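You operate a simulated robot arm through the tools that you are given. There is no shell and no other tool. Be economical: measure what you need, move in short steps, check, and stop when the job is done.

You are at the controls of a simulated robot arm. One attempt, no reset.

TASK
Put one of the orange sweets from the top of the long steel table on the white paper cup. Take the green paper cup and put it on the pink-edged foil square. Take the brown bowl and leave it in the tool tray. Do these in any order.

It is judged by the outcome, as a careful person would: the job done as asked, and still so three seconds after it is handed in. It fails if anything else is knocked over, pushed out of place, dropped, spilled or broken.

THE ROBOT
A 6-joint arm with a two-finger gripper on a trunk, on a base that drives. Base frame: it is fixed to the floor where the robot stands at the start and does not move with it; the origin is under the middle of the robot, x ahead of it, y to its left, z up; the surface under the hand at the start is at about z = 86. Readings come in cm, rad, newtons and seconds.
With the tool pointing down near the work surface it reaches from about 28 to 72 cm from the robot's upright axis, wherever it stands. Its first joint turns from -2.897 to 2.897 rad. Places, roughly: brown bowl (10x10x6 cm) [1080, 270, 80]; green paper cup (7x6x2 cm) [1030, -220, 90]; pink-edged foil square (6x6x1 cm) [1010, -260, 90]; tool tray (35x23 cm) [1084, 196, 80]. Payload 1.57 kg.
Tool frame: the origin (TCP) lies between the finger pads and is the grasp point; the fingertips stand 2.1 cm ahead of it; z points along the fingers, y is the line along which they close. Largest opening 7 cm; the body of the gripper starts 5 cm behind the TCP.
Orientation is that of the tool frame in the base frame, as a unit quaternion [x, y, z, w]. With the fingers straight down and closing along the base's y, the tool's x points along the base's -x, its y along +y and its z along -z.

THE INTERFACE
- The arm moves only by the tool apply_moves. Its argument "steps" is a list that holds one entry, the list of rows, each a list of 7 numbers: the turn, a rotation vector about the tool's x, y, z in degrees, then the shift along the tool's x, y, z in cm, then the gripper command, from -1 (fully open) to 1 (shut), values between in proportion. In form: [[[wx, wy, wz, x, y, z, fingers], ...]]. A call has 1 to 10 rows; each row is the pose to reach, as a shift and turn from the pose commanded when the call began, along the tool's axes at that moment. A row lasts 0.2 s, in which the tool goes at most 5 cm and 0.15 rad; a call with a longer step from one row to the next is refused whole, and so is a gripper value outside its range. A pose out of reach is approached as far as the arm can. The call stops where the force on the tool passes 40 N (or 10 N more than at its start, if that is more) or the arm is blocked; 0.2 s more then pass. The fingers move at their own pace and stop on an object; they squeeze with about 23 N. The grip force told is the motor's: it shows also when the fingers shut on nothing. Time passes only in rows, and 0.2 s behind the last, so rows that repeat a pose let the fingers close. The reply holds the time, the measured pose of the TCP, the force on the tool along the base axes, the opening and the grip force, in the units named above and with some noise, with the torque about the TCP (base axes, N m) and any sound that the robot's microphone picked up.
- Cameras (640 x 400 px; columns grow to the right, rows downward): "scene" is now at [2.05, 14.91, 148.28]; the picture's right is [-0.11, -0.99, 0.00], its down [-0.72, 0.08, -0.69] and it looks along [0.68, -0.08, -0.73] (base axes); focal length 248 px, centre (320, 200). "wrist" rides on the gripper at [7.9, 0.4, -8.1] in the tool frame; the picture's right is [-0.05, 1.00, 0.00], its down [-0.67, -0.04, -0.74] and it looks along [-0.74, -0.04, 0.67] (tool axes); focal length 256 px, centre (320, 200). There is no depth. A picture from a camera that has moved, and an enlarged one, comes with that camera's place and axes in the base frame and with its lens.
- camera(camera): a new picture of that camera. No time passes.
- drive_base(legs): drives the robot by 1 to 6 legs, each [ahead, left, turn to the left] in cm, cm and rad, along the robot's own axes; the way and the turn of a leg run together, so that a leg with both is an arc; at most 150 cm and 3.142 rad a leg. The arm and the cameras ride along, it lands a little off, and it stops where it bumps. It gives what a move gives.
- turn_head(pan, tilt): turns the head with the scene camera to pan (to the left, within 2.705 rad either way) and tilt (down, from -0.506 to 1.204), counted from straight ahead of the robot. It gives what a move gives.
- enlarge(camera, box): a new picture of the part [left, top, right, bottom] of that camera's present view, enlarged. No time passes.
- hand_in(): hands the job in; it is judged then, once.

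Go step by step. Nothing tells you exact positions but the pictures and the camera data: compare them with the known pose of the tool, close in by small moves and look again before you grip or let go. The budget is 165 turns and 108 pictures, counting those below and the enlarged ones. Unless the task says otherwise, let go and move clear before handing in, and close with one line.

The tools are called after "Emit:" as a command line: name --argument value ..., lists and objects as JSON in quotes. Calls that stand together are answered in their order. apply_moves: Moves the arm, as the interface text tells. Its arguments: {"type":"object","properties":{"steps":{"type":"array","items":{"type":"array","items":{"type":"array","items":{"type":"number"}}}}},"required":["steps"]} The other tools are called the same way: drive_base (legs) drives the base; turn_head (pan, tilt) turns the head that bears the scene camera; camera (camera) takes a picture; enlarge (camera, box) takes an enlarged picture of a part of a camera's view; hand_in () hands the job in.

At the start:

```text
clock: 0.0
eef_pos: [39.23, 8.79, 108.09]
tcp_rot: [0.001, 1.0, 0.0, 0.0]
force: [0.1, 0.6, 0.2]
moment: [-0.01, -0.04, -0.01]
opening: 7.02
grip_force: 0.1
robot x, y, heading: [-0.01, 0.53, -0.0]
head pan, tilt: [-0.112, 0.815]
```

scene: 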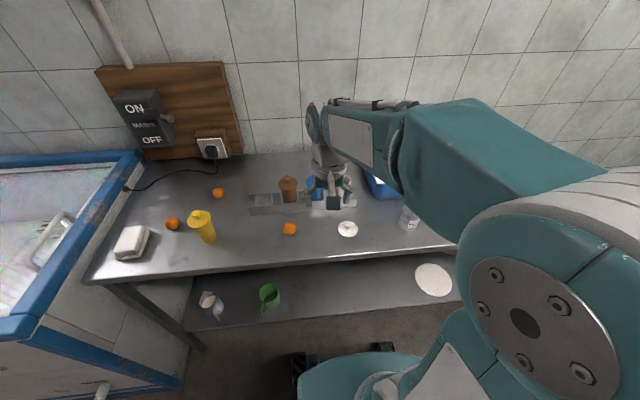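
wrist: 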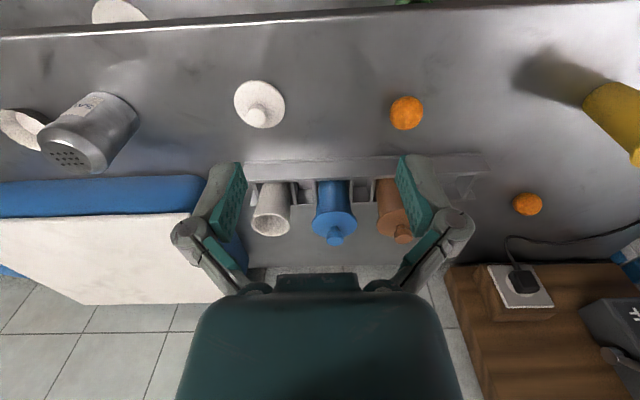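

I see a steel table with a few orange balls and a rack ahead of me. The other places are about 10 m off, so I'll look closer here first.

Emit:
enlarge --camera "scene" --box '[80, 140, 460, 340]'

Emit:
enlarge --camera "wrist" --box '[0, 0, 640, 300]'

```text
1.68 times, centred on (270, 240) of scene
camera zoom: at [2.05, 14.91, 148.28], right [-0.11, -0.99, 0.0], down [-0.72, 0.08, -0.69], along [0.68, -0.08, -0.73], focal length 419 px, centre (404, 133)
```

zoom: 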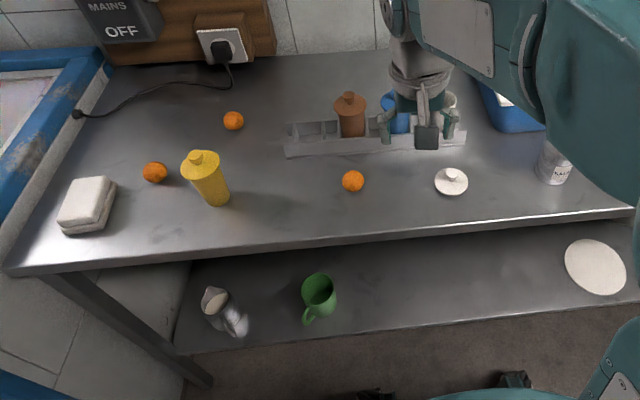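

```text
1.00 times, centred on (320, 150) of wrist (not enlarged: the box is as wide or as high as the picture)
camera zoom: at [31.39, 9.11, 116.22], right [0.05, 1.0, 0.0], down [0.67, -0.03, 0.74], along [0.74, -0.04, -0.67], focal length 256 px, centre (320, 250)
```

zoom: 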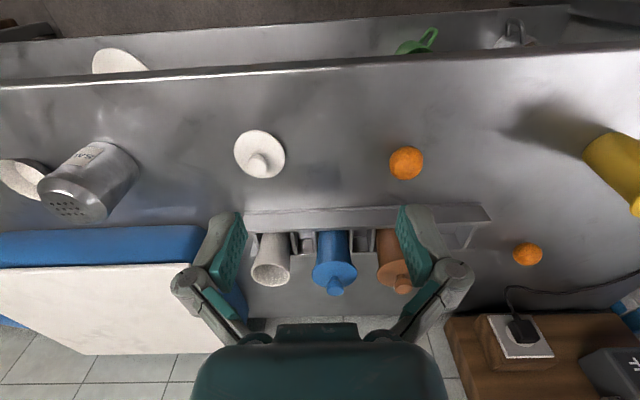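

I take the orange balls here as possible sweets, about 3.5 cm across. I'll look around for the white paper cup and the way to the far places.

Emit:
turn_head --pan -1.0 --tilt 0.5

Emit:
camera --camera "scene"

Emit:
turn_head --pan -2.4 --tilt 0.2

Emit:
camera --camera "scene"

Emit:
turn_head --pan 1.5 --tilt 0.2

Emit:
camera --camera "scene"

```text
clock: 1.2
eef_pos: [39.28, 8.73, 108.13]
tcp_rot: [0.001, 1.0, -0.001, 0.0]
force: [-0.6, 0.6, 0.2]
moment: [-0.01, -0.02, -0.04]
opening: 6.99
grip_force: 0.0
robot x, y, heading: [-0.11, 0.25, 0.005]
head pan, tilt: [-1.0, 0.499]
```

```text
103 pictures are left
camera scene: at [-0.98, 8.15, 151.01], right [-0.84, -0.54, 0.0], down [-0.26, 0.4, -0.88], along [0.47, -0.74, -0.48], focal length 248 px, centre (320, 200)
```

scene: 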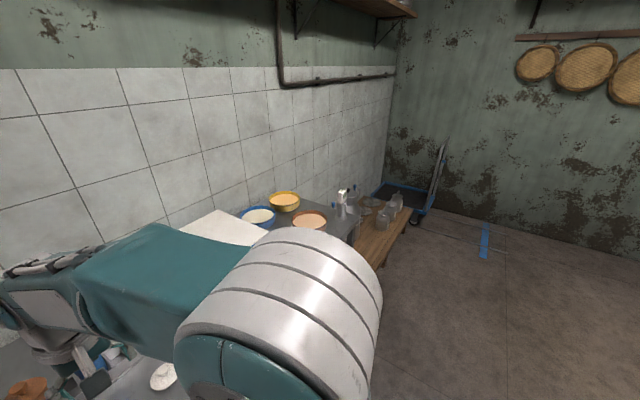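

```text
clock: 2.7
eef_pos: [39.28, 8.69, 108.12]
tcp_rot: [0.0, 1.0, -0.001, 0.0]
force: [-0.3, -0.2, -0.1]
moment: [0.02, 0.01, -0.02]
opening: 6.97
grip_force: 0.0
robot x, y, heading: [0.09, 0.26, -0.005]
head pan, tilt: [-2.4, 0.201]
```

```text
102 pictures are left
camera scene: at [-12.77, 9.5, 153.78], right [-0.68, 0.74, 0.0], down [0.15, 0.13, -0.98], along [-0.72, -0.66, -0.2], focal length 248 px, centre (320, 200)
```

scene: 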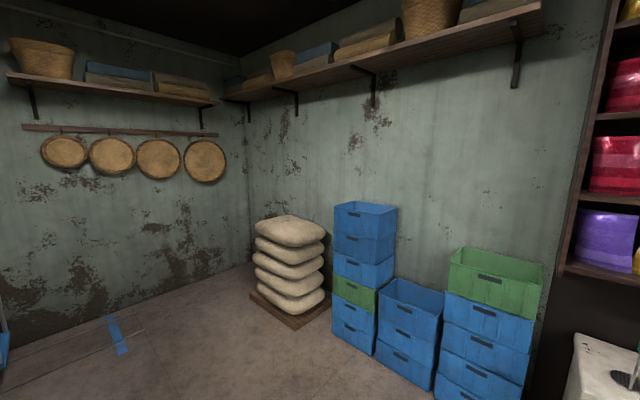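

```text
clock: 5.9
eef_pos: [39.31, 8.58, 108.15]
tcp_rot: [0.0, 1.0, 0.0, 0.0]
force: [0.7, -0.5, 0.2]
moment: [0.01, 0.01, -0.01]
opening: 7.0
grip_force: 0.0
robot x, y, heading: [-0.37, 0.06, 0.001]
head pan, tilt: [1.499, 0.201]
```

```text
101 pictures are left
camera scene: at [-5.23, 25.1, 153.76], right [1.0, -0.07, 0.0], down [-0.02, -0.2, -0.98], along [0.07, 0.98, -0.2], focal length 248 px, centre (320, 200)
```

scene: 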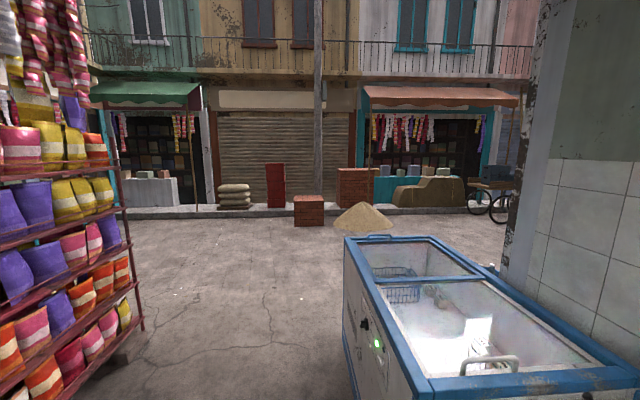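

This is a shop, with the street to my left. I'll check the pale ring beside the shaker with the wrist camera before travelling.

Emit:
apply_moves --steps '[[[0, 0, 0, 0, -4, 0, -1], [0, 0, 0, 0, -8, 0, -1], [0, 0, 0, 0, -12, 0, -1], [0, 0, 0, 0, -16, 0, -1], [0, 0, 0, 0, -20, 0, -1], [0, 0, 0, 0, -24, 0, -1]]]'

Emit:
camera --camera "wrist"

Emit:
turn_head --pan -0.5 --tilt 0.8

Emit:
camera --camera "scene"

```text
clock: 7.3
eef_pos: [39.27, -15.53, 108.25]
tcp_rot: [0.0, 1.0, 0.0, 0.0]
force: [0.0, -0.3, 0.2]
moment: [0.04, -0.01, 0.0]
opening: 7.01
grip_force: 0.0
robot x, y, heading: [-0.02, 0.15, 0.003]
head pan, tilt: [1.499, 0.201]
```

```text
100 pictures are left
camera wrist: at [31.46, -15.18, 116.4], right [0.05, 1.0, 0.0], down [0.67, -0.04, 0.74], along [0.74, -0.04, -0.67], focal length 256 px, centre (320, 200)
```

wrist: 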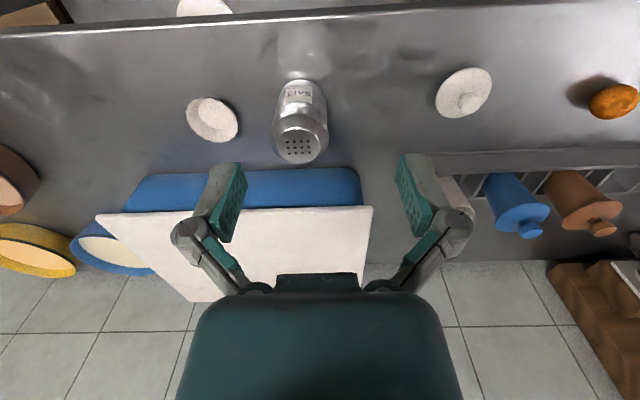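

```text
clock: 9.2
eef_pos: [39.41, -15.43, 108.32]
tcp_rot: [0.0, 1.0, 0.0, -0.001]
force: [-0.6, -0.5, -0.6]
moment: [0.02, 0.02, 0.01]
opening: 6.99
grip_force: 0.1
robot x, y, heading: [-0.15, 0.28, -0.001]
head pan, tilt: [-0.499, 0.799]
```

```text
99 pictures are left
camera scene: at [1.19, 11.83, 148.42], right [-0.48, -0.88, 0.0], down [-0.63, 0.34, -0.7], along [0.61, -0.33, -0.72], focal length 248 px, centre (320, 200)
```

scene: 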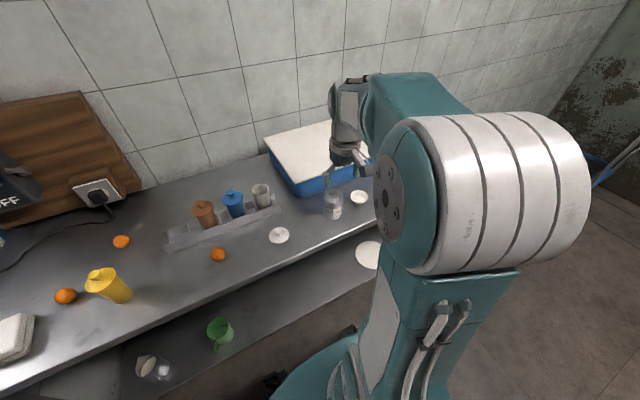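

The pale object at about (48, -30) looks like a small paper cup. I'll enlarge it.

Emit:
enlarge --camera "wrist" --box '[140, 60, 340, 185]'

Emit:
enlarge --camera "wrist" --box '[420, 40, 640, 178]'

```text
3.20 times, centred on (240, 122) of wrist
camera zoom: at [31.47, -15.03, 116.39], right [0.05, 1.0, 0.0], down [0.67, -0.04, 0.74], along [0.74, -0.04, -0.67], focal length 819 px, centre (576, 448)
```

zoom: 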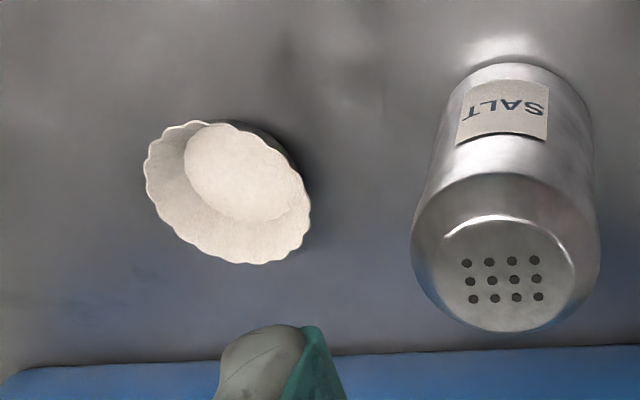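

```text
2.90 times, centred on (530, 109) of wrist
camera zoom: at [31.47, -15.03, 116.39], right [0.05, 1.0, 0.0], down [0.67, -0.04, 0.74], along [0.74, -0.04, -0.67], focal length 742 px, centre (-289, 464)
```

zoom: 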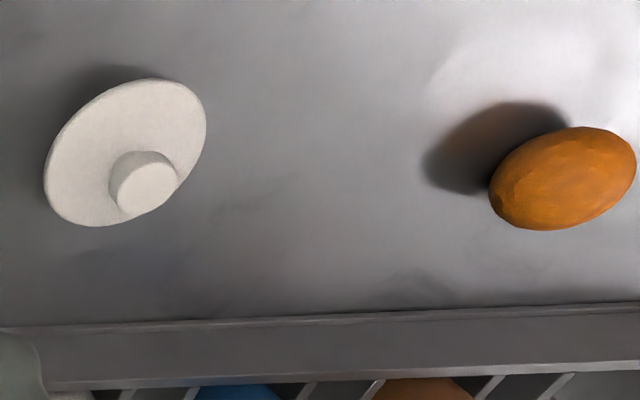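

That is the white paper cup, near (48, -30). The nearest sweet is near (47.7, 18.6), so I'll move above it.

Emit:
apply_moves --steps '[[[0, 0, 0, -1, 4.2, 0, -1], [0, 0, 0, -2, 8.4, 0, -1], [0, 0, 0, -3, 12.6, 0, -1], [0, 0, 0, -4, 16.8, 0, -1], [0, 0, 0, -5, 21, 1, -1], [0, 0, 0, -6, 25, 2, -1], [0, 0, 0, -7, 29, 4, -1], [0, 0, 0, -8, 32, 6, -1], [0, 0, 0, -8.4, 34.1, 8, -1], [0, 0, 0, -8.4, 34.1, 9, -1]]]'

Emit:
camera --camera "wrist"

```text
clock: 11.4
eef_pos: [47.76, 18.82, 99.0]
tcp_rot: [0.0, 1.0, 0.0, 0.0]
force: [0.3, 0.2, -0.3]
moment: [-0.02, 0.0, 0.01]
opening: 6.98
grip_force: 0.1
robot x, y, heading: [0.23, -0.31, -0.004]
head pan, tilt: [-0.499, 0.799]
```

```text
96 pictures are left
camera wrist: at [39.8, 19.27, 107.08], right [0.05, 1.0, 0.0], down [0.67, -0.04, 0.74], along [0.74, -0.04, -0.67], focal length 256 px, centre (320, 200)
```

wrist: 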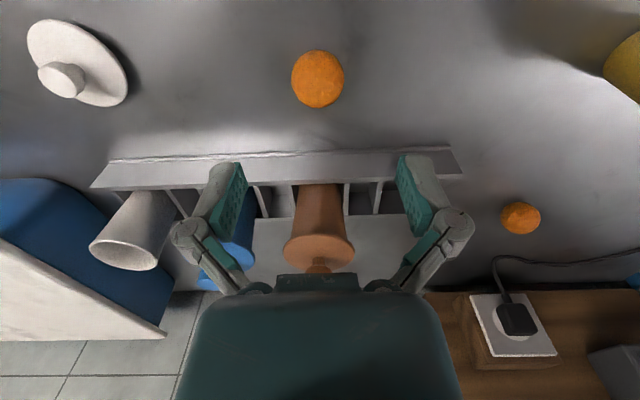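

The ball is at about (47.9, 18.65), right under the tool, so I'll descend and close.

Emit:
apply_moves --steps '[[[0, 0, 0, -0.1, -0.1, 3, -1], [0, 0, 0, -0.1, -0.1, 6, -1], [0, 0, 0, -0.1, -0.1, 8.5, -1], [0, 0, 0, -0.1, -0.1, 9.8, -1], [0, 0, 0, -0.1, -0.1, 9.8, 0], [0, 0, 0, -0.1, -0.1, 9.8, 1], [0, 0, 0, -0.1, -0.1, 9.8, 1], [0, 0, 0, -0.1, -0.1, 9.8, 1]]]'

Emit:
camera --camera "wrist"

```text
clock: 13.2
eef_pos: [47.82, 18.85, 89.29]
tcp_rot: [0.0, 1.0, 0.0, -0.001]
force: [0.2, 0.2, 6.5]
moment: [-0.02, -0.02, -0.01]
opening: 3.8
grip_force: 23.1
robot x, y, heading: [-0.23, 0.03, 0.002]
head pan, tilt: [-0.499, 0.799]
```

```text
95 pictures are left
camera wrist: at [39.88, 19.16, 97.48], right [0.05, 1.0, 0.0], down [0.67, -0.03, 0.74], along [0.74, -0.04, -0.67], focal length 256 px, centre (320, 200)
```

wrist: 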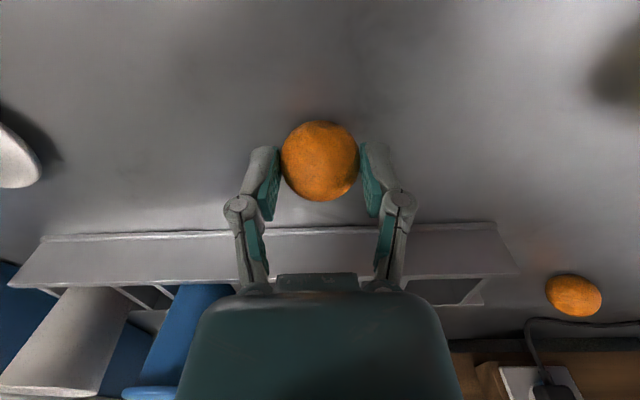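

Gripped. I'll lift and carry it over to the white cup, then look.

Emit:
apply_moves --steps '[[[0, 0, 0, 0, 0, -4, 1], [0, 0, 0, 0, 0, -8, 1], [0, 0, 0, 0, 0, -12, 1], [0, 0, 0, 0, 0, -16, 1], [0, 0, 0, 0, -4.8, -16.5, 1], [0, 0, 0, 0, -9.6, -16.5, 1], [0, 0, 0, 0, -14.4, -16.5, 1], [0, 0, 0, 0, -19.2, -16.5, 1], [0, 0, 0, 0, -24, -16.5, 1], [0, 0, 0, 0, -28.8, -16.5, 1]]]'

Emit:
apply_moves --steps '[[[0, 0, 0, 0, -4.8, 0, 1], [0, 0, 0, 0, -9.6, 0, 1], [0, 0, 0, 0, -14.4, 0, 1], [0, 0, 0, -0.5, -19.2, 0, 1], [0, 0, 0, -0.5, -20.2, 0, 1]]]'

Emit:
camera --camera "wrist"

```text
clock: 15.4
eef_pos: [47.75, -10.33, 105.74]
tcp_rot: [-0.001, 1.0, 0.0, -0.001]
force: [-0.4, -0.5, 0.0]
moment: [-0.02, 0.0, -0.01]
opening: 3.8
grip_force: 22.9
robot x, y, heading: [0.34, 0.11, -0.007]
head pan, tilt: [-0.499, 0.799]
```

```text
clock: 16.6
eef_pos: [48.25, -30.33, 105.79]
tcp_rot: [-0.001, 1.0, 0.0, 0.0]
force: [-0.2, 0.8, -0.1]
moment: [0.0, 0.02, 0.01]
opening: 3.82
grip_force: 23.1
robot x, y, heading: [-0.13, -0.01, -0.001]
head pan, tilt: [-0.499, 0.799]
```

```text
94 pictures are left
camera wrist: at [40.37, -30.04, 113.84], right [0.05, 1.0, 0.0], down [0.67, -0.04, 0.74], along [0.74, -0.04, -0.67], focal length 256 px, centre (320, 200)
```

wrist: 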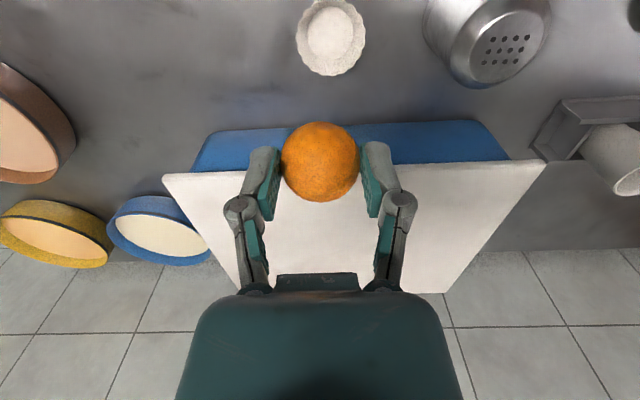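

The cup's centre is at about (47.5, -29.4). I'll lower the ball to just above it and check.

Emit:
apply_moves --steps '[[[0, 0, 0, 0.8, 0.95, 3, 1], [0, 0, 0, 0.8, 0.95, 6, 1], [0, 0, 0, 0.8, 0.95, 9, 1], [0, 0, 0, 0.8, 0.95, 11.5, 1], [0, 0, 0, 0.8, 0.95, 12.3, 1], [0, 0, 0, 0.8, 0.95, 12.3, 1]]]'

Emit:
camera --camera "wrist"

```text
clock: 18.1
eef_pos: [47.46, -29.64, 93.41]
tcp_rot: [0.0, 1.0, 0.0, -0.001]
force: [-0.9, 0.4, -1.2]
moment: [-0.01, 0.02, 0.02]
opening: 3.77
grip_force: 22.7
robot x, y, heading: [-0.05, 0.12, 0.004]
head pan, tilt: [-0.499, 0.799]
```

```text
93 pictures are left
camera wrist: at [39.57, -29.19, 101.54], right [0.05, 1.0, 0.0], down [0.67, -0.04, 0.74], along [0.74, -0.04, -0.67], focal length 256 px, centre (320, 200)
```

wrist: 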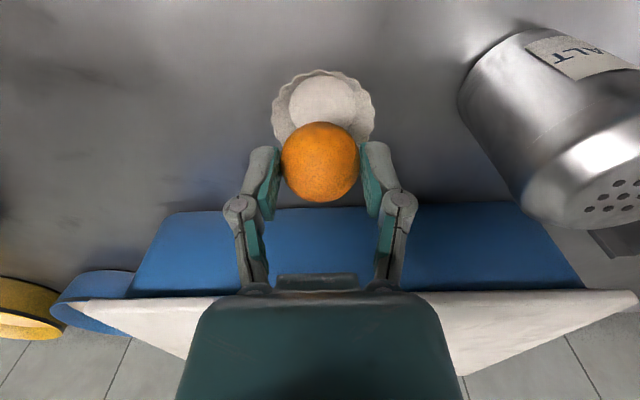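

Well aligned. I'll lower slowly until near contact.

Emit:
apply_moves --steps '[[[0, 0, 0, 0, 0.1, 1.5, 1], [0, 0, 0, 0, 0.1, 2.6, 1], [0, 0, 0, 0, 0.1, 3.0, 1], [0, 0, 0, 0, 0.1, 3.0, 1]]]'

Emit:
camera --camera "wrist"

```text
clock: 19.1
eef_pos: [47.51, -29.47, 90.49]
tcp_rot: [0.0, 1.0, 0.0, -0.001]
force: [0.5, 0.5, -1.0]
moment: [-0.02, -0.01, 0.0]
opening: 3.78
grip_force: 23.1
robot x, y, heading: [0.41, -0.06, -0.002]
head pan, tilt: [-0.499, 0.799]
```

```text
92 pictures are left
camera wrist: at [39.55, -29.02, 98.6], right [0.05, 1.0, 0.0], down [0.67, -0.04, 0.74], along [0.74, -0.04, -0.67], focal length 256 px, centre (320, 200)
```

wrist: 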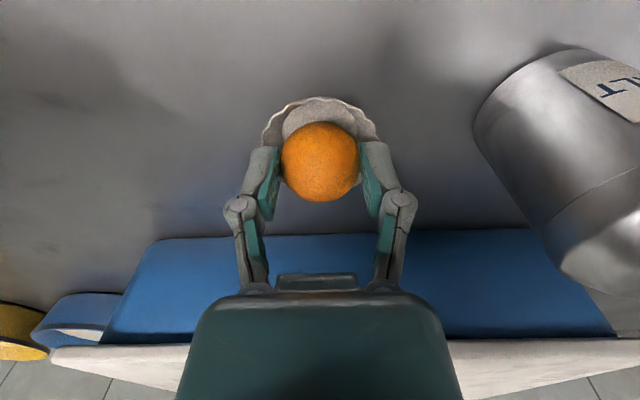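

Centred and just above the cup's floor. I'll go 0.4 cm further, open slightly, then lift.

Emit:
apply_moves --steps '[[[0, 0, 0, 0, 0, 0.2, 1], [0, 0, 0, 0, 0, 0.4, 1], [0, 0, 0, 0, 0, 0.4, 0.0], [0, 0, 0, 0, 0, 0.4, -0.25], [0, 0, 0, 0, 0, 0.4, -0.25], [0, 0, 0, 0, 0, -0.6, -0.25], [0, 0, 0, 0, 0, -2, -0.25], [0, 0, 0, 0, 0, -5, -0.25], [0, 0, 0, 0, 0, -9, -0.25]]]'

Emit:
camera --camera "wrist"

```text
clock: 21.1
eef_pos: [47.44, -29.52, 99.42]
tcp_rot: [0.0, 1.0, 0.0, -0.002]
force: [-0.3, 0.0, -0.7]
moment: [0.0, -0.03, -0.01]
opening: 4.39
grip_force: 0.1
robot x, y, heading: [-0.18, 0.12, -0.002]
head pan, tilt: [-0.499, 0.799]
```

```text
91 pictures are left
camera wrist: at [39.66, -29.11, 107.61], right [0.05, 1.0, 0.0], down [0.67, -0.04, 0.74], along [0.74, -0.04, -0.67], focal length 256 px, centre (320, 200)
```

wrist: 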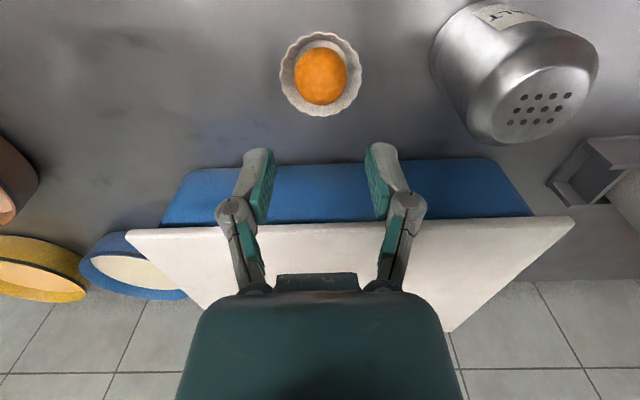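

The sweet sits in the white cup. Now I'll raise and tuck the arm before driving.

Emit:
apply_moves --steps '[[[0, 0, 0, 0, 0, -4.5, -0.25], [0, 0, 0, 0, 0, -9, -0.5], [0, 0, 0, 0, 0, -13.5, -1], [0, 0, 0, 0, 0, -18, -1], [0, 0, 0, 3, 3, -20, -1], [0, 0, 0, 6, 6, -20, -1], [0, 0, 0, 9, 9.5, -20, -1], [0, 0, 0, 11, 13.5, -20, -1], [0, 0, 0, 13, 17.5, -20, -1], [0, 0, 0, 15, 21.5, -20, -1]]]'

Emit:
turn_head --pan 2.2 --tilt 0.4

Emit:
camera --camera "scene"

Emit:
turn_head --pan 1.0 --tilt 0.3

Emit:
camera --camera "scene"

```text
clock: 23.2
eef_pos: [32.59, -7.49, 119.58]
tcp_rot: [0.001, 1.0, 0.0, 0.0]
force: [0.2, -0.1, -0.4]
moment: [0.01, -0.03, 0.01]
opening: 7.01
grip_force: 0.2
robot x, y, heading: [0.02, 0.31, 0.001]
head pan, tilt: [-0.499, 0.799]
```

```text
clock: 25.6
eef_pos: [32.58, -7.78, 119.53]
tcp_rot: [0.001, 1.0, -0.001, 0.0]
force: [0.5, -0.8, -0.3]
moment: [0.01, -0.06, 0.01]
opening: 7.0
grip_force: 0.1
robot x, y, heading: [0.11, 0.04, 0.001]
head pan, tilt: [2.201, 0.4]
```

```text
90 pictures are left
camera scene: at [-11.4, 23.23, 151.92], right [0.81, 0.59, 0.0], down [0.23, -0.32, -0.92], along [-0.54, 0.74, -0.39], focal length 248 px, centre (320, 200)
```

scene: 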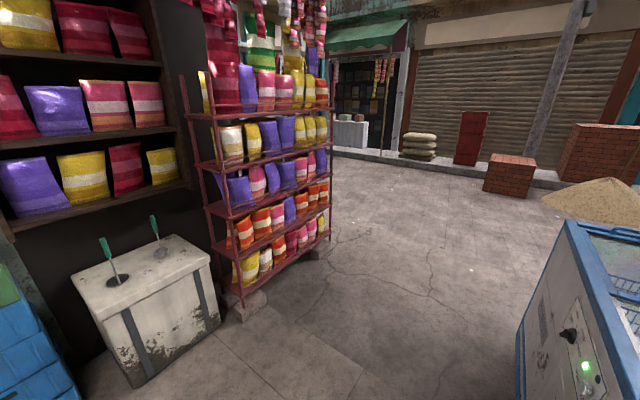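

```text
clock: 27.1
eef_pos: [32.79, -7.67, 119.61]
tcp_rot: [0.001, 1.0, 0.0, 0.001]
force: [0.4, 0.0, 0.3]
moment: [0.02, 0.05, -0.01]
opening: 6.99
grip_force: 0.1
robot x, y, heading: [0.19, 0.05, 0.002]
head pan, tilt: [1.0, 0.3]
```

```text
89 pictures are left
camera scene: at [-0.9, 23.6, 152.84], right [0.84, -0.54, 0.0], down [-0.16, -0.25, -0.95], along [0.52, 0.8, -0.3], focal length 248 px, centre (320, 200)
```

scene: 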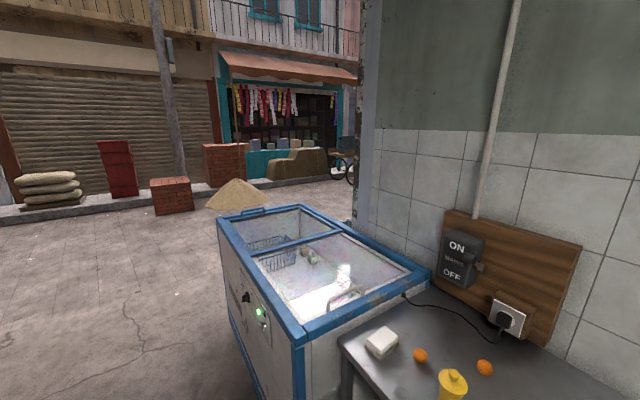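

The way out runs between the freezer (left face near x = 26) and the rack (near x = -140). I'll back up, go out sideways to y ≈ 300, and look along the street.

Emit:
drive_base --legs '[[-57, 0, 0], [0, 150, 0], [0, 150, 0]]'

Emit:
turn_head --pan 0.0 --tilt 0.2

Emit:
camera --camera "scene"

```text
clock: 44.4
eef_pos: [-26.21, 293.6, 119.6]
tcp_rot: [0.004, 1.0, 0.0, 0.0]
force: [-0.4, 0.8, 0.2]
moment: [-0.04, 0.02, 0.01]
opening: 6.98
grip_force: 0.1
robot x, y, heading: [-58.78, 301.35, -0.011]
head pan, tilt: [1.0, 0.3]
```

```text
clock: 45.7
eef_pos: [-26.18, 293.57, 119.63]
tcp_rot: [0.005, 1.0, 0.0, 0.0]
force: [0.4, -0.3, 0.8]
moment: [0.0, 0.03, -0.02]
opening: 6.98
grip_force: 0.0
robot x, y, heading: [-58.67, 301.63, -0.01]
head pan, tilt: [0.0, 0.201]
```

```text
88 pictures are left
camera scene: at [-55.3, 317.28, 153.77], right [-0.01, -1.0, 0.0], down [-0.2, 0.0, -0.98], along [0.98, -0.01, -0.2], focal length 248 px, centre (320, 200)
```

scene: 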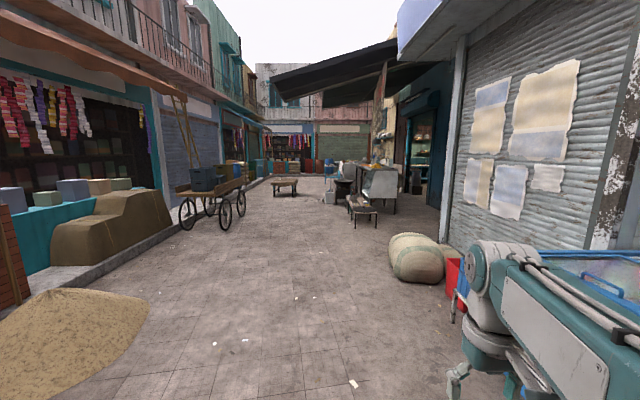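

The street is clear along y ≈ 345. I'll drive 480 cm and look again.

Emit:
drive_base --legs '[[100, 44, 0], [150, 0, 0], [150, 0, 0], [80, 0, 0]]'

Emit:
camera --camera "scene"

```text
clock: 69.1
eef_pos: [450.74, 329.86, 119.66]
tcp_rot: [0.009, 1.0, 0.001, 0.0]
force: [0.0, -0.2, 0.6]
moment: [-0.01, -0.02, 0.02]
opening: 7.02
grip_force: 0.0
robot x, y, heading: [418.04, 338.42, -0.024]
head pan, tilt: [0.0, 0.201]
```

```text
87 pictures are left
camera scene: at [421.86, 353.86, 153.77], right [-0.02, -1.0, 0.0], down [-0.2, 0.0, -0.98], along [0.98, -0.02, -0.2], focal length 248 px, centre (320, 200)
```

scene: 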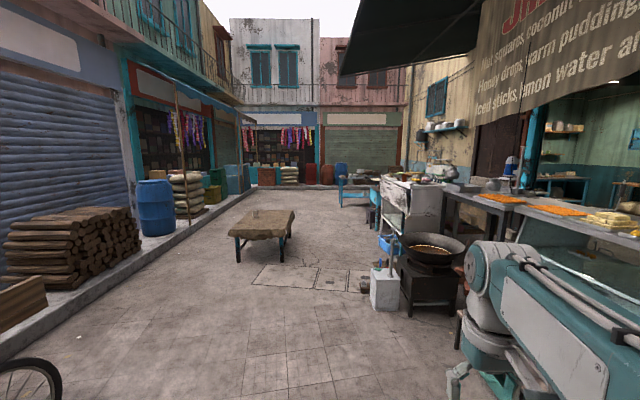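

The sweet shop and the stalls are ahead on the right. I'll enlarge the region around the far table.

Emit:
enlarge --camera "scene" --box '[300, 120, 492, 240]'

Emit:
turn_head --pan -0.7 --tilt 0.3

Emit:
camera --camera "scene"

```text
3.33 times, centred on (396, 180) of scene
camera zoom: at [421.86, 353.86, 153.77], right [-0.02, -1.0, 0.0], down [-0.2, 0.0, -0.98], along [0.98, -0.02, -0.2], focal length 828 px, centre (67, 267)
```

zoom: 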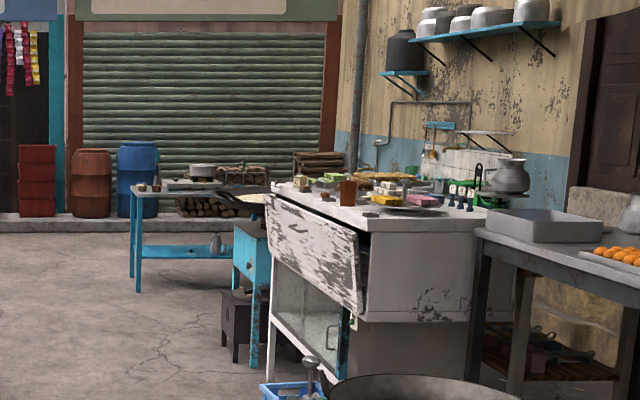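

```text
clock: 70.2
eef_pos: [450.77, 329.9, 119.65]
tcp_rot: [0.009, 1.0, 0.0, 0.001]
force: [-0.6, -0.6, -0.3]
moment: [0.0, 0.01, 0.02]
opening: 6.99
grip_force: 0.0
robot x, y, heading: [418.32, 338.23, -0.018]
head pan, tilt: [-0.7, 0.3]
```

```text
85 pictures are left
camera scene: at [419.58, 347.88, 152.85], right [-0.66, -0.75, 0.0], down [-0.22, 0.19, -0.96], along [0.72, -0.63, -0.3], focal length 248 px, centre (320, 200)
```

scene: 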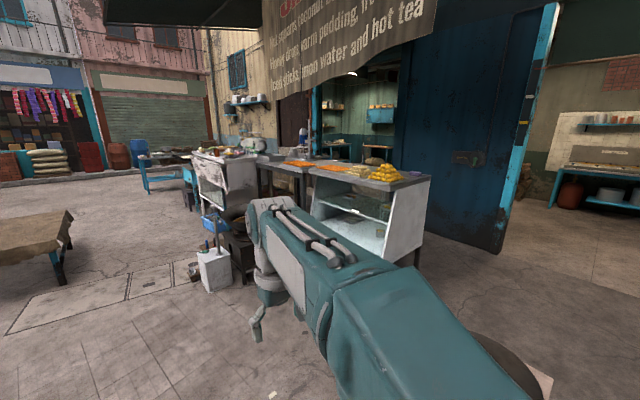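

The bowl seems to be on the far blue table, and the green cup inside the room behind the counters. I'll drive on, keeping between the wok stove and the wooden bench, and look.

Emit:
drive_base --legs '[[120, 12, 0.02], [130, 2, 0], [100, 0, 0]]'

Emit:
turn_head --pan -0.35 --tilt 0.4

Emit:
camera --camera "scene"

Emit:
turn_head --pan -1.7 --tilt 0.3

Emit:
camera --camera "scene"

```text
clock: 87.0
eef_pos: [797.41, 344.31, 119.62]
tcp_rot: [-0.001, 1.0, 0.001, 0.0]
force: [-0.6, -0.4, -0.5]
moment: [0.02, 0.02, -0.01]
opening: 7.02
grip_force: 0.0
robot x, y, heading: [764.67, 351.64, 0.004]
head pan, tilt: [-0.7, 0.3]
```

```text
clock: 87.8
eef_pos: [797.4, 344.23, 119.65]
tcp_rot: [-0.002, 1.0, 0.0, 0.0]
force: [0.0, -0.2, -0.1]
moment: [0.0, 0.0, -0.02]
opening: 7.01
grip_force: 0.1
robot x, y, heading: [764.66, 351.58, 0.004]
head pan, tilt: [-0.351, 0.4]
```

```text
84 pictures are left
camera scene: at [767.41, 364.4, 151.92], right [-0.34, -0.94, 0.0], down [-0.37, 0.13, -0.92], along [0.87, -0.31, -0.39], focal length 248 px, centre (320, 200)
```

scene: 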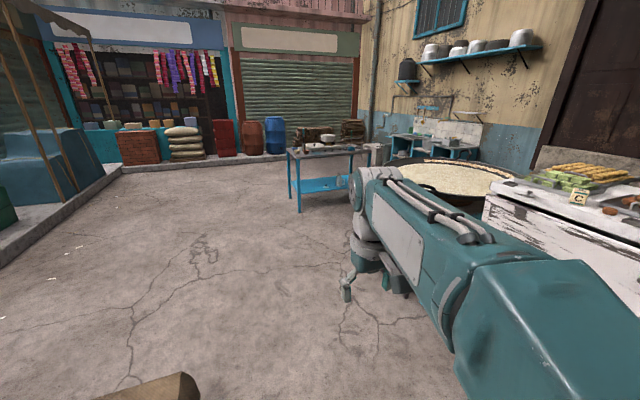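

```text
clock: 89.3
eef_pos: [797.27, 344.38, 119.55]
tcp_rot: [-0.002, 1.0, 0.0, 0.0]
force: [-0.2, -0.8, 0.4]
moment: [0.02, -0.02, -0.01]
opening: 7.0
grip_force: 0.0
robot x, y, heading: [764.62, 352.18, 0.004]
head pan, tilt: [-1.7, 0.3]
```

```text
83 pictures are left
camera scene: at [757.54, 358.29, 152.85], right [-0.99, 0.12, 0.0], down [0.04, 0.29, -0.96], along [-0.12, -0.95, -0.3], focal length 248 px, centre (320, 200)
```

scene: 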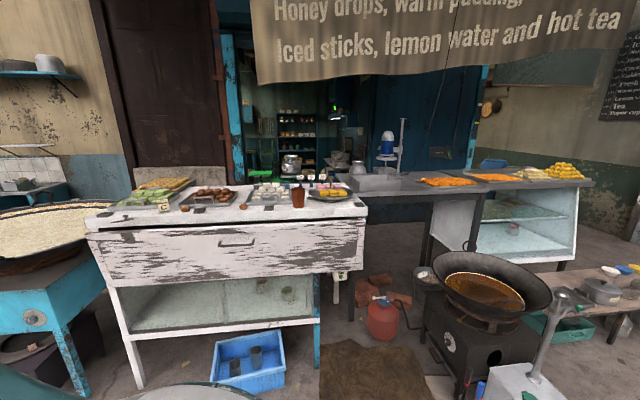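

The blue table stands near x = 1080. I'll enlarge it to find the bowl and the tray.

Emit:
turn_head --pan -0.35 --tilt 0.4

Emit:
enlarge --camera "scene" --box '[264, 110, 424, 210]'

```text
clock: 90.8
eef_pos: [797.39, 344.31, 119.51]
tcp_rot: [-0.001, 1.0, 0.0, 0.0]
force: [0.2, 0.7, -1.1]
moment: [0.01, 0.01, -0.04]
opening: 6.98
grip_force: 0.1
robot x, y, heading: [764.6, 351.75, 0.005]
head pan, tilt: [-0.351, 0.4]
```

```text
4.00 times, centred on (344, 160) of scene
camera zoom: at [767.41, 364.4, 151.92], right [-0.34, -0.94, 0.0], down [-0.37, 0.13, -0.92], along [0.87, -0.31, -0.39], focal length 994 px, centre (224, 360)
```

zoom: 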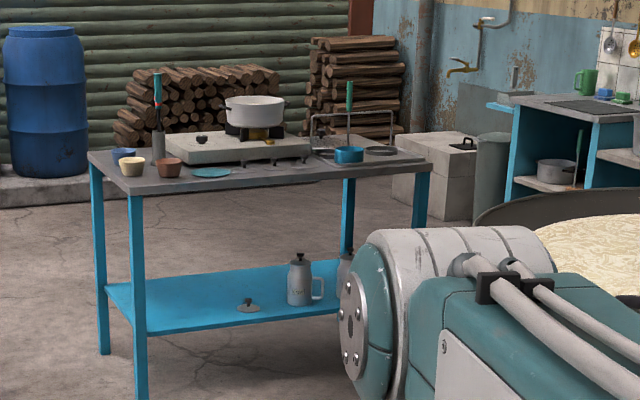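

The brown bowl and the tray are on the near side of the blue table, with the bowl near its front left corner. I'll drive to about (1010, 300) and look down at it.

Emit:
drive_base --legs '[[150, 0, 0], [95, 0, 0], [0, -55, 0]]'

Emit:
turn_head --pan -0.3 --tilt 0.7

Emit:
camera --camera "scene"

Emit:
turn_head --pan -1.4 --tilt 0.6

Emit:
camera --camera "scene"

Emit:
camera --camera "wrist"

```text
clock: 105.7
eef_pos: [1044.96, 290.7, 119.59]
tcp_rot: [-0.007, 1.0, -0.002, 0.0]
force: [0.2, 0.9, -0.4]
moment: [0.0, -0.02, -0.01]
opening: 7.03
grip_force: 0.2
robot x, y, heading: [1012.45, 297.55, 0.013]
head pan, tilt: [-0.351, 0.4]
```

```text
clock: 106.5
eef_pos: [1044.91, 290.47, 119.58]
tcp_rot: [-0.006, 1.0, 0.0, 0.0]
force: [-0.3, -0.3, 0.5]
moment: [-0.02, 0.01, -0.01]
opening: 6.99
grip_force: 0.1
robot x, y, heading: [1011.88, 297.33, 0.01]
head pan, tilt: [-0.3, 0.7]
```

```text
81 pictures are left
camera scene: at [1014.3, 310.93, 149.24], right [-0.28, -0.96, 0.0], down [-0.62, 0.18, -0.77], along [0.73, -0.22, -0.64], focal length 248 px, centre (320, 200)
```

scene: 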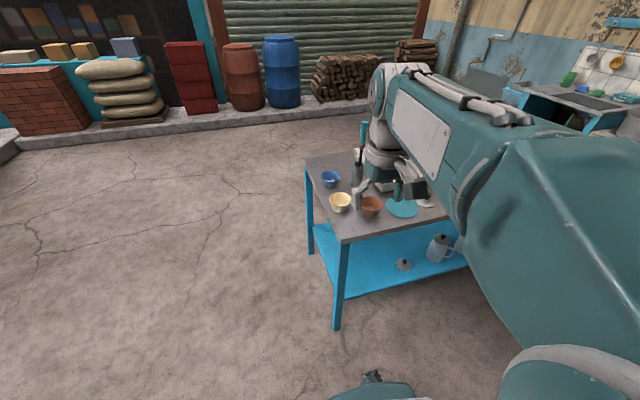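

```text
clock: 107.9
eef_pos: [1044.98, 290.2, 119.56]
tcp_rot: [-0.006, 1.0, 0.0, 0.001]
force: [-0.8, 0.2, 0.0]
moment: [-0.02, -0.04, 0.01]
opening: 6.98
grip_force: 0.0
robot x, y, heading: [1012.83, 297.49, 0.011]
head pan, tilt: [-1.4, 0.6]
```

```text
80 pictures are left
camera scene: at [1007.78, 304.54, 150.1], right [-0.98, -0.18, 0.0], down [-0.1, 0.56, -0.83], along [0.15, -0.81, -0.56], focal length 248 px, centre (320, 200)
```

scene: 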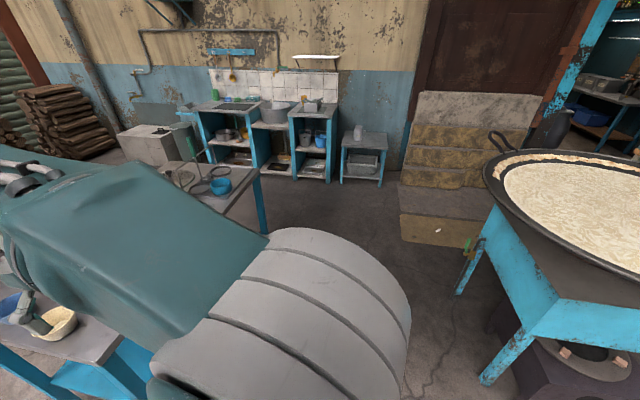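

```text
79 pictures are left
camera wrist: at [1037.11, 290.57, 127.7], right [0.04, 1.0, 0.0], down [0.67, -0.03, 0.74], along [0.74, -0.03, -0.67], focal length 256 px, centre (320, 200)
```

wrist: 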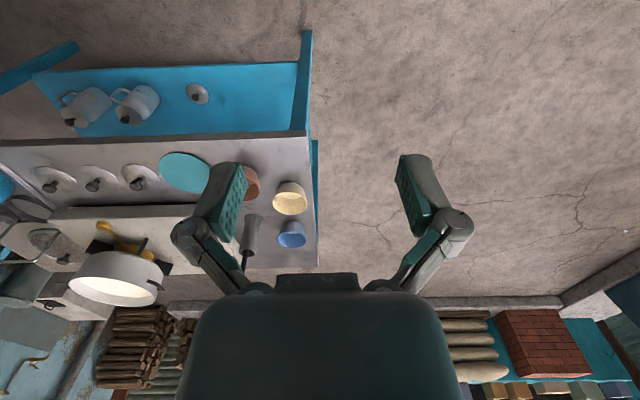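

The stove stays behind x ≈ 945, so there is room for me. I'll slide right to y ≈ 245 to see both the bowl and the tray.

Emit:
drive_base --legs '[[0, -50, -0.01]]'

Emit:
camera --camera "wrist"

Emit:
turn_head --pan 0.2 --tilt 0.8

Emit:
camera --camera "scene"

```text
clock: 110.8
eef_pos: [1045.25, 240.34, 119.68]
tcp_rot: [-0.002, 1.0, -0.001, 0.0]
force: [-0.6, -0.5, 0.1]
moment: [-0.02, -0.03, 0.03]
opening: 7.02
grip_force: 0.1
robot x, y, heading: [1012.54, 247.51, 0.003]
head pan, tilt: [-1.4, 0.6]
```

```text
78 pictures are left
camera wrist: at [1037.43, 240.72, 127.71], right [0.05, 1.0, 0.0], down [0.67, -0.03, 0.74], along [0.74, -0.04, -0.67], focal length 256 px, centre (320, 200)
```

wrist: 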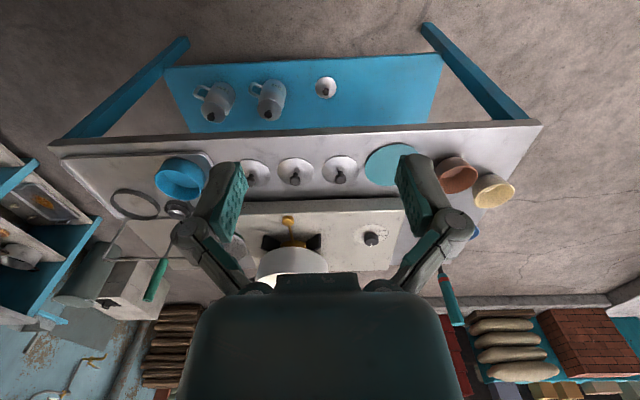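

```text
clock: 112.5
eef_pos: [1045.33, 239.93, 119.64]
tcp_rot: [-0.001, 1.0, 0.0, 0.0]
force: [-0.2, 0.1, -0.7]
moment: [0.01, -0.01, -0.01]
opening: 6.98
grip_force: 0.0
robot x, y, heading: [1012.62, 247.79, -0.0]
head pan, tilt: [0.201, 0.799]
```

```text
77 pictures are left
camera scene: at [1014.61, 265.1, 148.41], right [0.2, -0.98, 0.0], down [-0.7, -0.14, -0.7], along [0.68, 0.14, -0.72], focal length 248 px, centre (320, 200)
```

scene: 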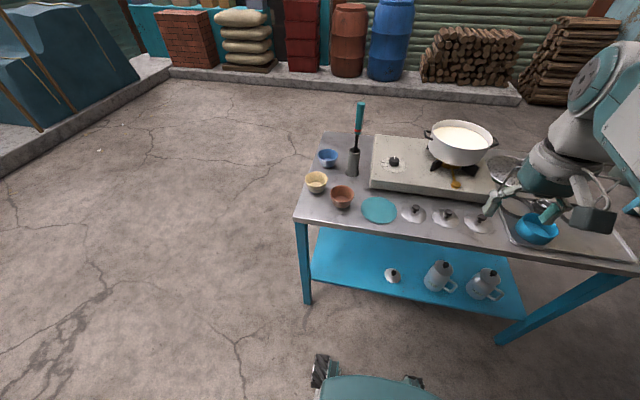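

I see the tray at the right end holding a saucepan and some rings. I'll enlarge it to find free room.

Emit:
enlarge --camera "wrist" --box '[40, 110, 280, 260]'

Emit:
enlarge --camera "wrist" --box '[360, 110, 560, 235]'

Emit:
enlarge --camera "scene" --box '[290, 100, 530, 250]'

```text
2.67 times, centred on (160, 185) of wrist
camera zoom: at [1037.43, 240.47, 127.7], right [0.05, 1.0, 0.0], down [0.67, -0.03, 0.74], along [0.74, -0.04, -0.67], focal length 683 px, centre (747, 240)
```

zoom: 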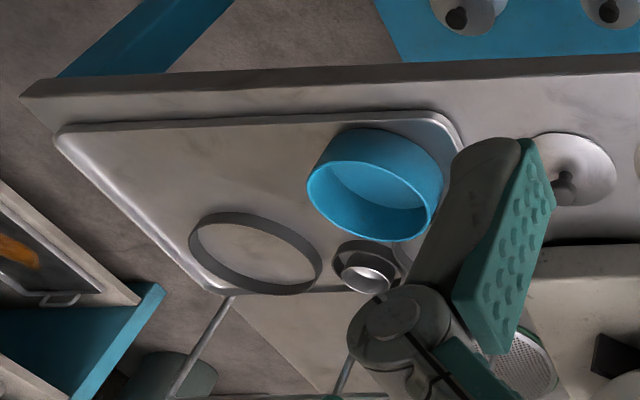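

```text
3.20 times, centred on (460, 172) of wrist
camera zoom: at [1037.43, 240.47, 127.7], right [0.05, 1.0, 0.0], down [0.67, -0.03, 0.74], along [0.74, -0.04, -0.67], focal length 819 px, centre (-128, 288)
```

zoom: 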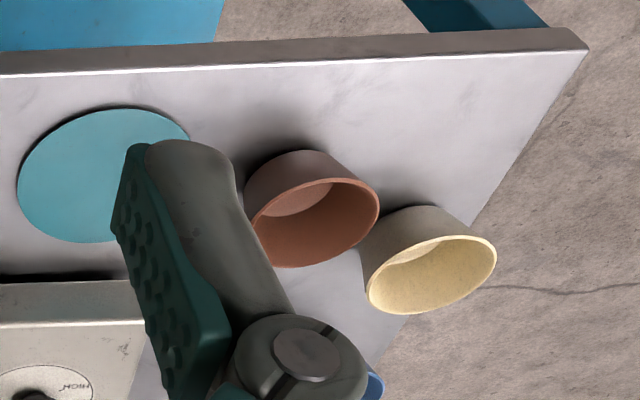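

```text
2.67 times, centred on (410, 175) of scene
camera zoom: at [1014.61, 265.1, 148.41], right [0.2, -0.98, 0.0], down [-0.7, -0.14, -0.7], along [0.68, 0.14, -0.72], focal length 663 px, centre (80, 267)
```

zoom: 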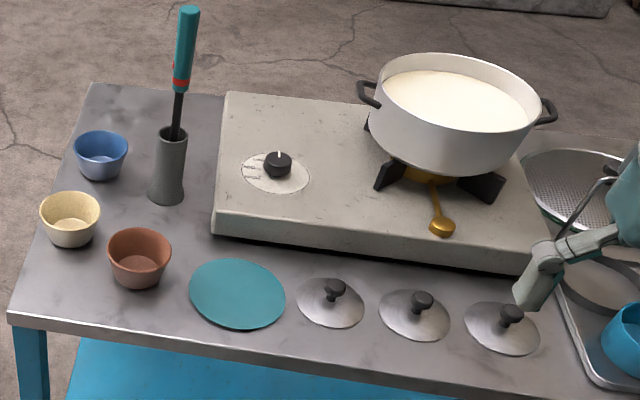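

The tray has room at its front left, around (1080, 187). I'll drive 9 cm closer and bring the tool above the bowl's right-hand wall.

Emit:
drive_base --legs '[[9, 0, 0]]'

Emit:
apply_moves --steps '[[[0, 0, 0, -3, 3, 0, -1], [0, 0, 0, -6, 6, 0, -1], [0, 0, 0, -9, 9, 0, -1], [0, 0, 0, -12, 12, 1, -1], [0, 0, 0, -15, 15, 3, -1], [0, 0, 0, -18, 18, 6, -1], [0, 0, 0, -21, 20.5, 9, -1], [0, 0, 0, -24, 23, 11, -1], [0, 0, 0, -26, 25, 13, -1]]]'

Emit:
camera --camera "wrist"

```text
clock: 113.6
eef_pos: [1054.21, 240.03, 119.62]
tcp_rot: [0.001, 1.0, 0.001, 0.0]
force: [-0.7, -0.2, 0.0]
moment: [0.0, -0.01, -0.02]
opening: 7.0
grip_force: 0.0
robot x, y, heading: [1021.88, 247.57, 0.004]
head pan, tilt: [0.201, 0.799]
```

```text
refused: row 6 steps farther than a row can; nothing moved
```

```text
73 pictures are left
camera wrist: at [1046.38, 240.45, 127.7], right [0.05, 1.0, 0.0], down [0.67, -0.03, 0.74], along [0.74, -0.04, -0.67], focal length 256 px, centre (320, 200)
```

wrist: 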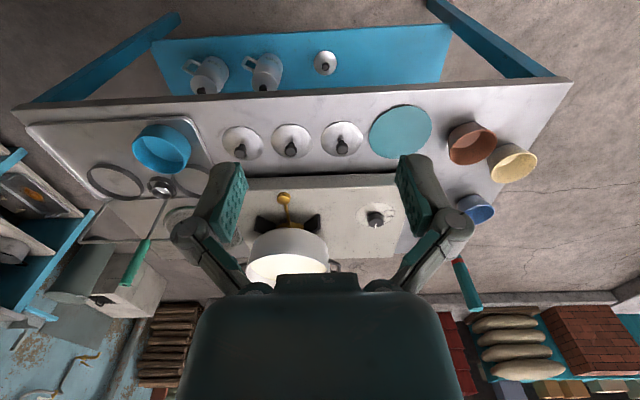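

I'll send the move again in smaller rows.

Emit:
apply_moves --steps '[[[0, 0, 0, -3, 3, 0, -1], [0, 0, 0, -6, 6, 0, -1], [0, 0, 0, -9, 9, 0, -1], [0, 0, 0, -12, 12, 1, -1], [0, 0, 0, -15, 15, 3, -1], [0, 0, 0, -17.5, 17.5, 5, -1], [0, 0, 0, -20, 20, 7, -1], [0, 0, 0, -22.5, 22.5, 9, -1], [0, 0, 0, -25, 25, 11, -1]]]'

Emit:
camera --camera "wrist"

```text
clock: 115.6
eef_pos: [1079.16, 265.18, 108.59]
tcp_rot: [0.0, 1.0, -0.001, 0.0]
force: [0.5, 0.2, -0.5]
moment: [0.0, -0.01, 0.02]
opening: 7.01
grip_force: 0.0
robot x, y, heading: [1021.55, 248.21, -0.001]
head pan, tilt: [0.201, 0.799]
```

```text
72 pictures are left
camera wrist: at [1071.27, 265.61, 116.65], right [0.05, 1.0, 0.0], down [0.67, -0.03, 0.75], along [0.74, -0.04, -0.67], focal length 256 px, centre (320, 200)
```

wrist: 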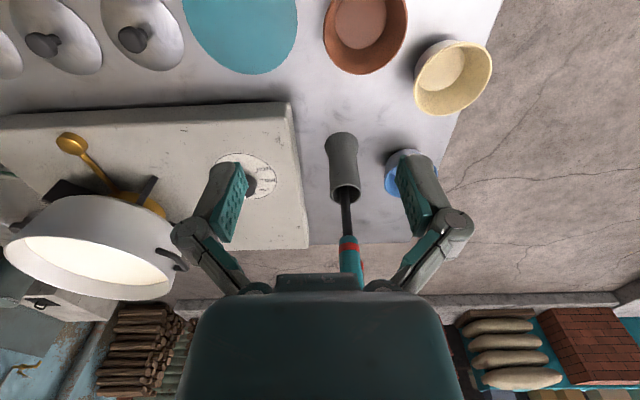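

The rim is at z ≈ 84.8, centred near (1079.4, 269.9), 9 cm wide, with walls sloping about 12°. I'll tilt the tool to match and come down to just above its right wall.

Emit:
apply_moves --steps '[[[-3, 0, 0, -0.1, -0.3, 3, 0], [-6, 0, 0, -0.2, -0.6, 6, 0], [-9, 0, 0, -0.2, -0.9, 10, 0], [-12, 0, 0, -0.2, -1.1, 13, 0], [-12, 0, 0, -0.2, -1.1, 15.5, 0], [-12, 0, 0, -0.2, -1.1, 15.5, 0]]]'

Emit:
camera --camera "wrist"

Emit:
camera --camera "scene"

```text
clock: 117.0
eef_pos: [1079.45, 263.89, 93.14]
tcp_rot: [0.0, 0.994, 0.105, 0.0]
force: [0.6, 0.3, -0.2]
moment: [0.01, -0.04, 0.05]
opening: 3.5
grip_force: 0.1
robot x, y, heading: [1021.26, 248.02, 0.001]
head pan, tilt: [0.201, 0.799]
```

```text
71 pictures are left
camera wrist: at [1071.5, 262.64, 101.14], right [0.05, 0.98, 0.21], down [0.67, -0.19, 0.72], along [0.74, 0.1, -0.66], focal length 256 px, centre (320, 200)
```

wrist: 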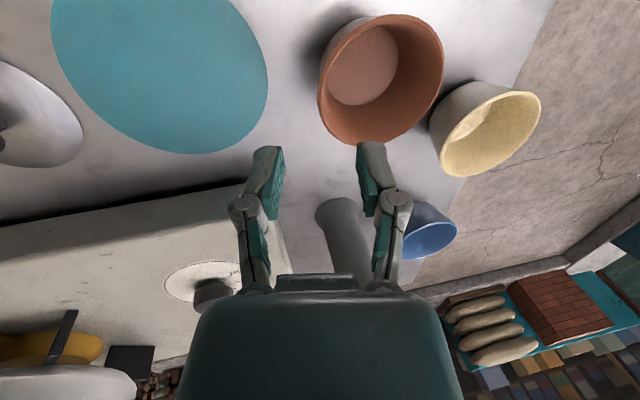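

```text
70 pictures are left
camera scene: at [1023.74, 265.22, 148.39], right [0.2, -0.98, 0.0], down [-0.7, -0.14, -0.7], along [0.68, 0.14, -0.72], focal length 248 px, centre (320, 200)
```

scene: 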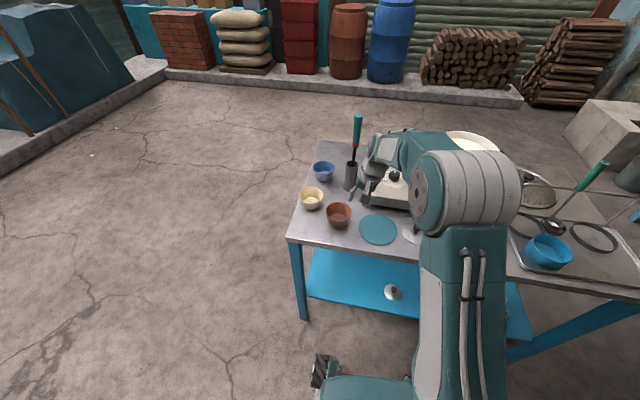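

The line-up agrees, with the wall at y ≈ 265.6. I'll descend along the wall's slope, pausing for one check.

Emit:
apply_moves --steps '[[[0, 0, 0, 0.2, 0, 2, 0], [0, 0, 0, 0.2, 0, 4, 0], [0, 0, 0, 0.2, 0, 5.5, 0], [0, 0, 0, 0.2, 0, 6.2, 0], [0, 0, 0, 0.2, 0, 6.2, 0]]]'

Emit:
camera --camera "wrist"

```text
clock: 118.2
eef_pos: [1079.34, 265.31, 86.89]
tcp_rot: [0.0, 0.995, 0.104, 0.0]
force: [0.4, -0.3, -0.3]
moment: [-0.03, -0.01, 0.02]
opening: 3.53
grip_force: 0.0
robot x, y, heading: [1021.49, 247.74, -0.0]
head pan, tilt: [0.201, 0.799]
```

```text
69 pictures are left
camera wrist: at [1071.41, 264.03, 94.95], right [0.05, 0.98, 0.21], down [0.67, -0.19, 0.72], along [0.74, 0.1, -0.66], focal length 256 px, centre (320, 200)
```

wrist: 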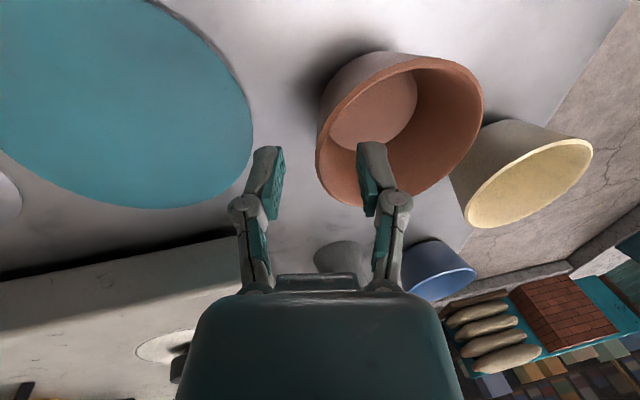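

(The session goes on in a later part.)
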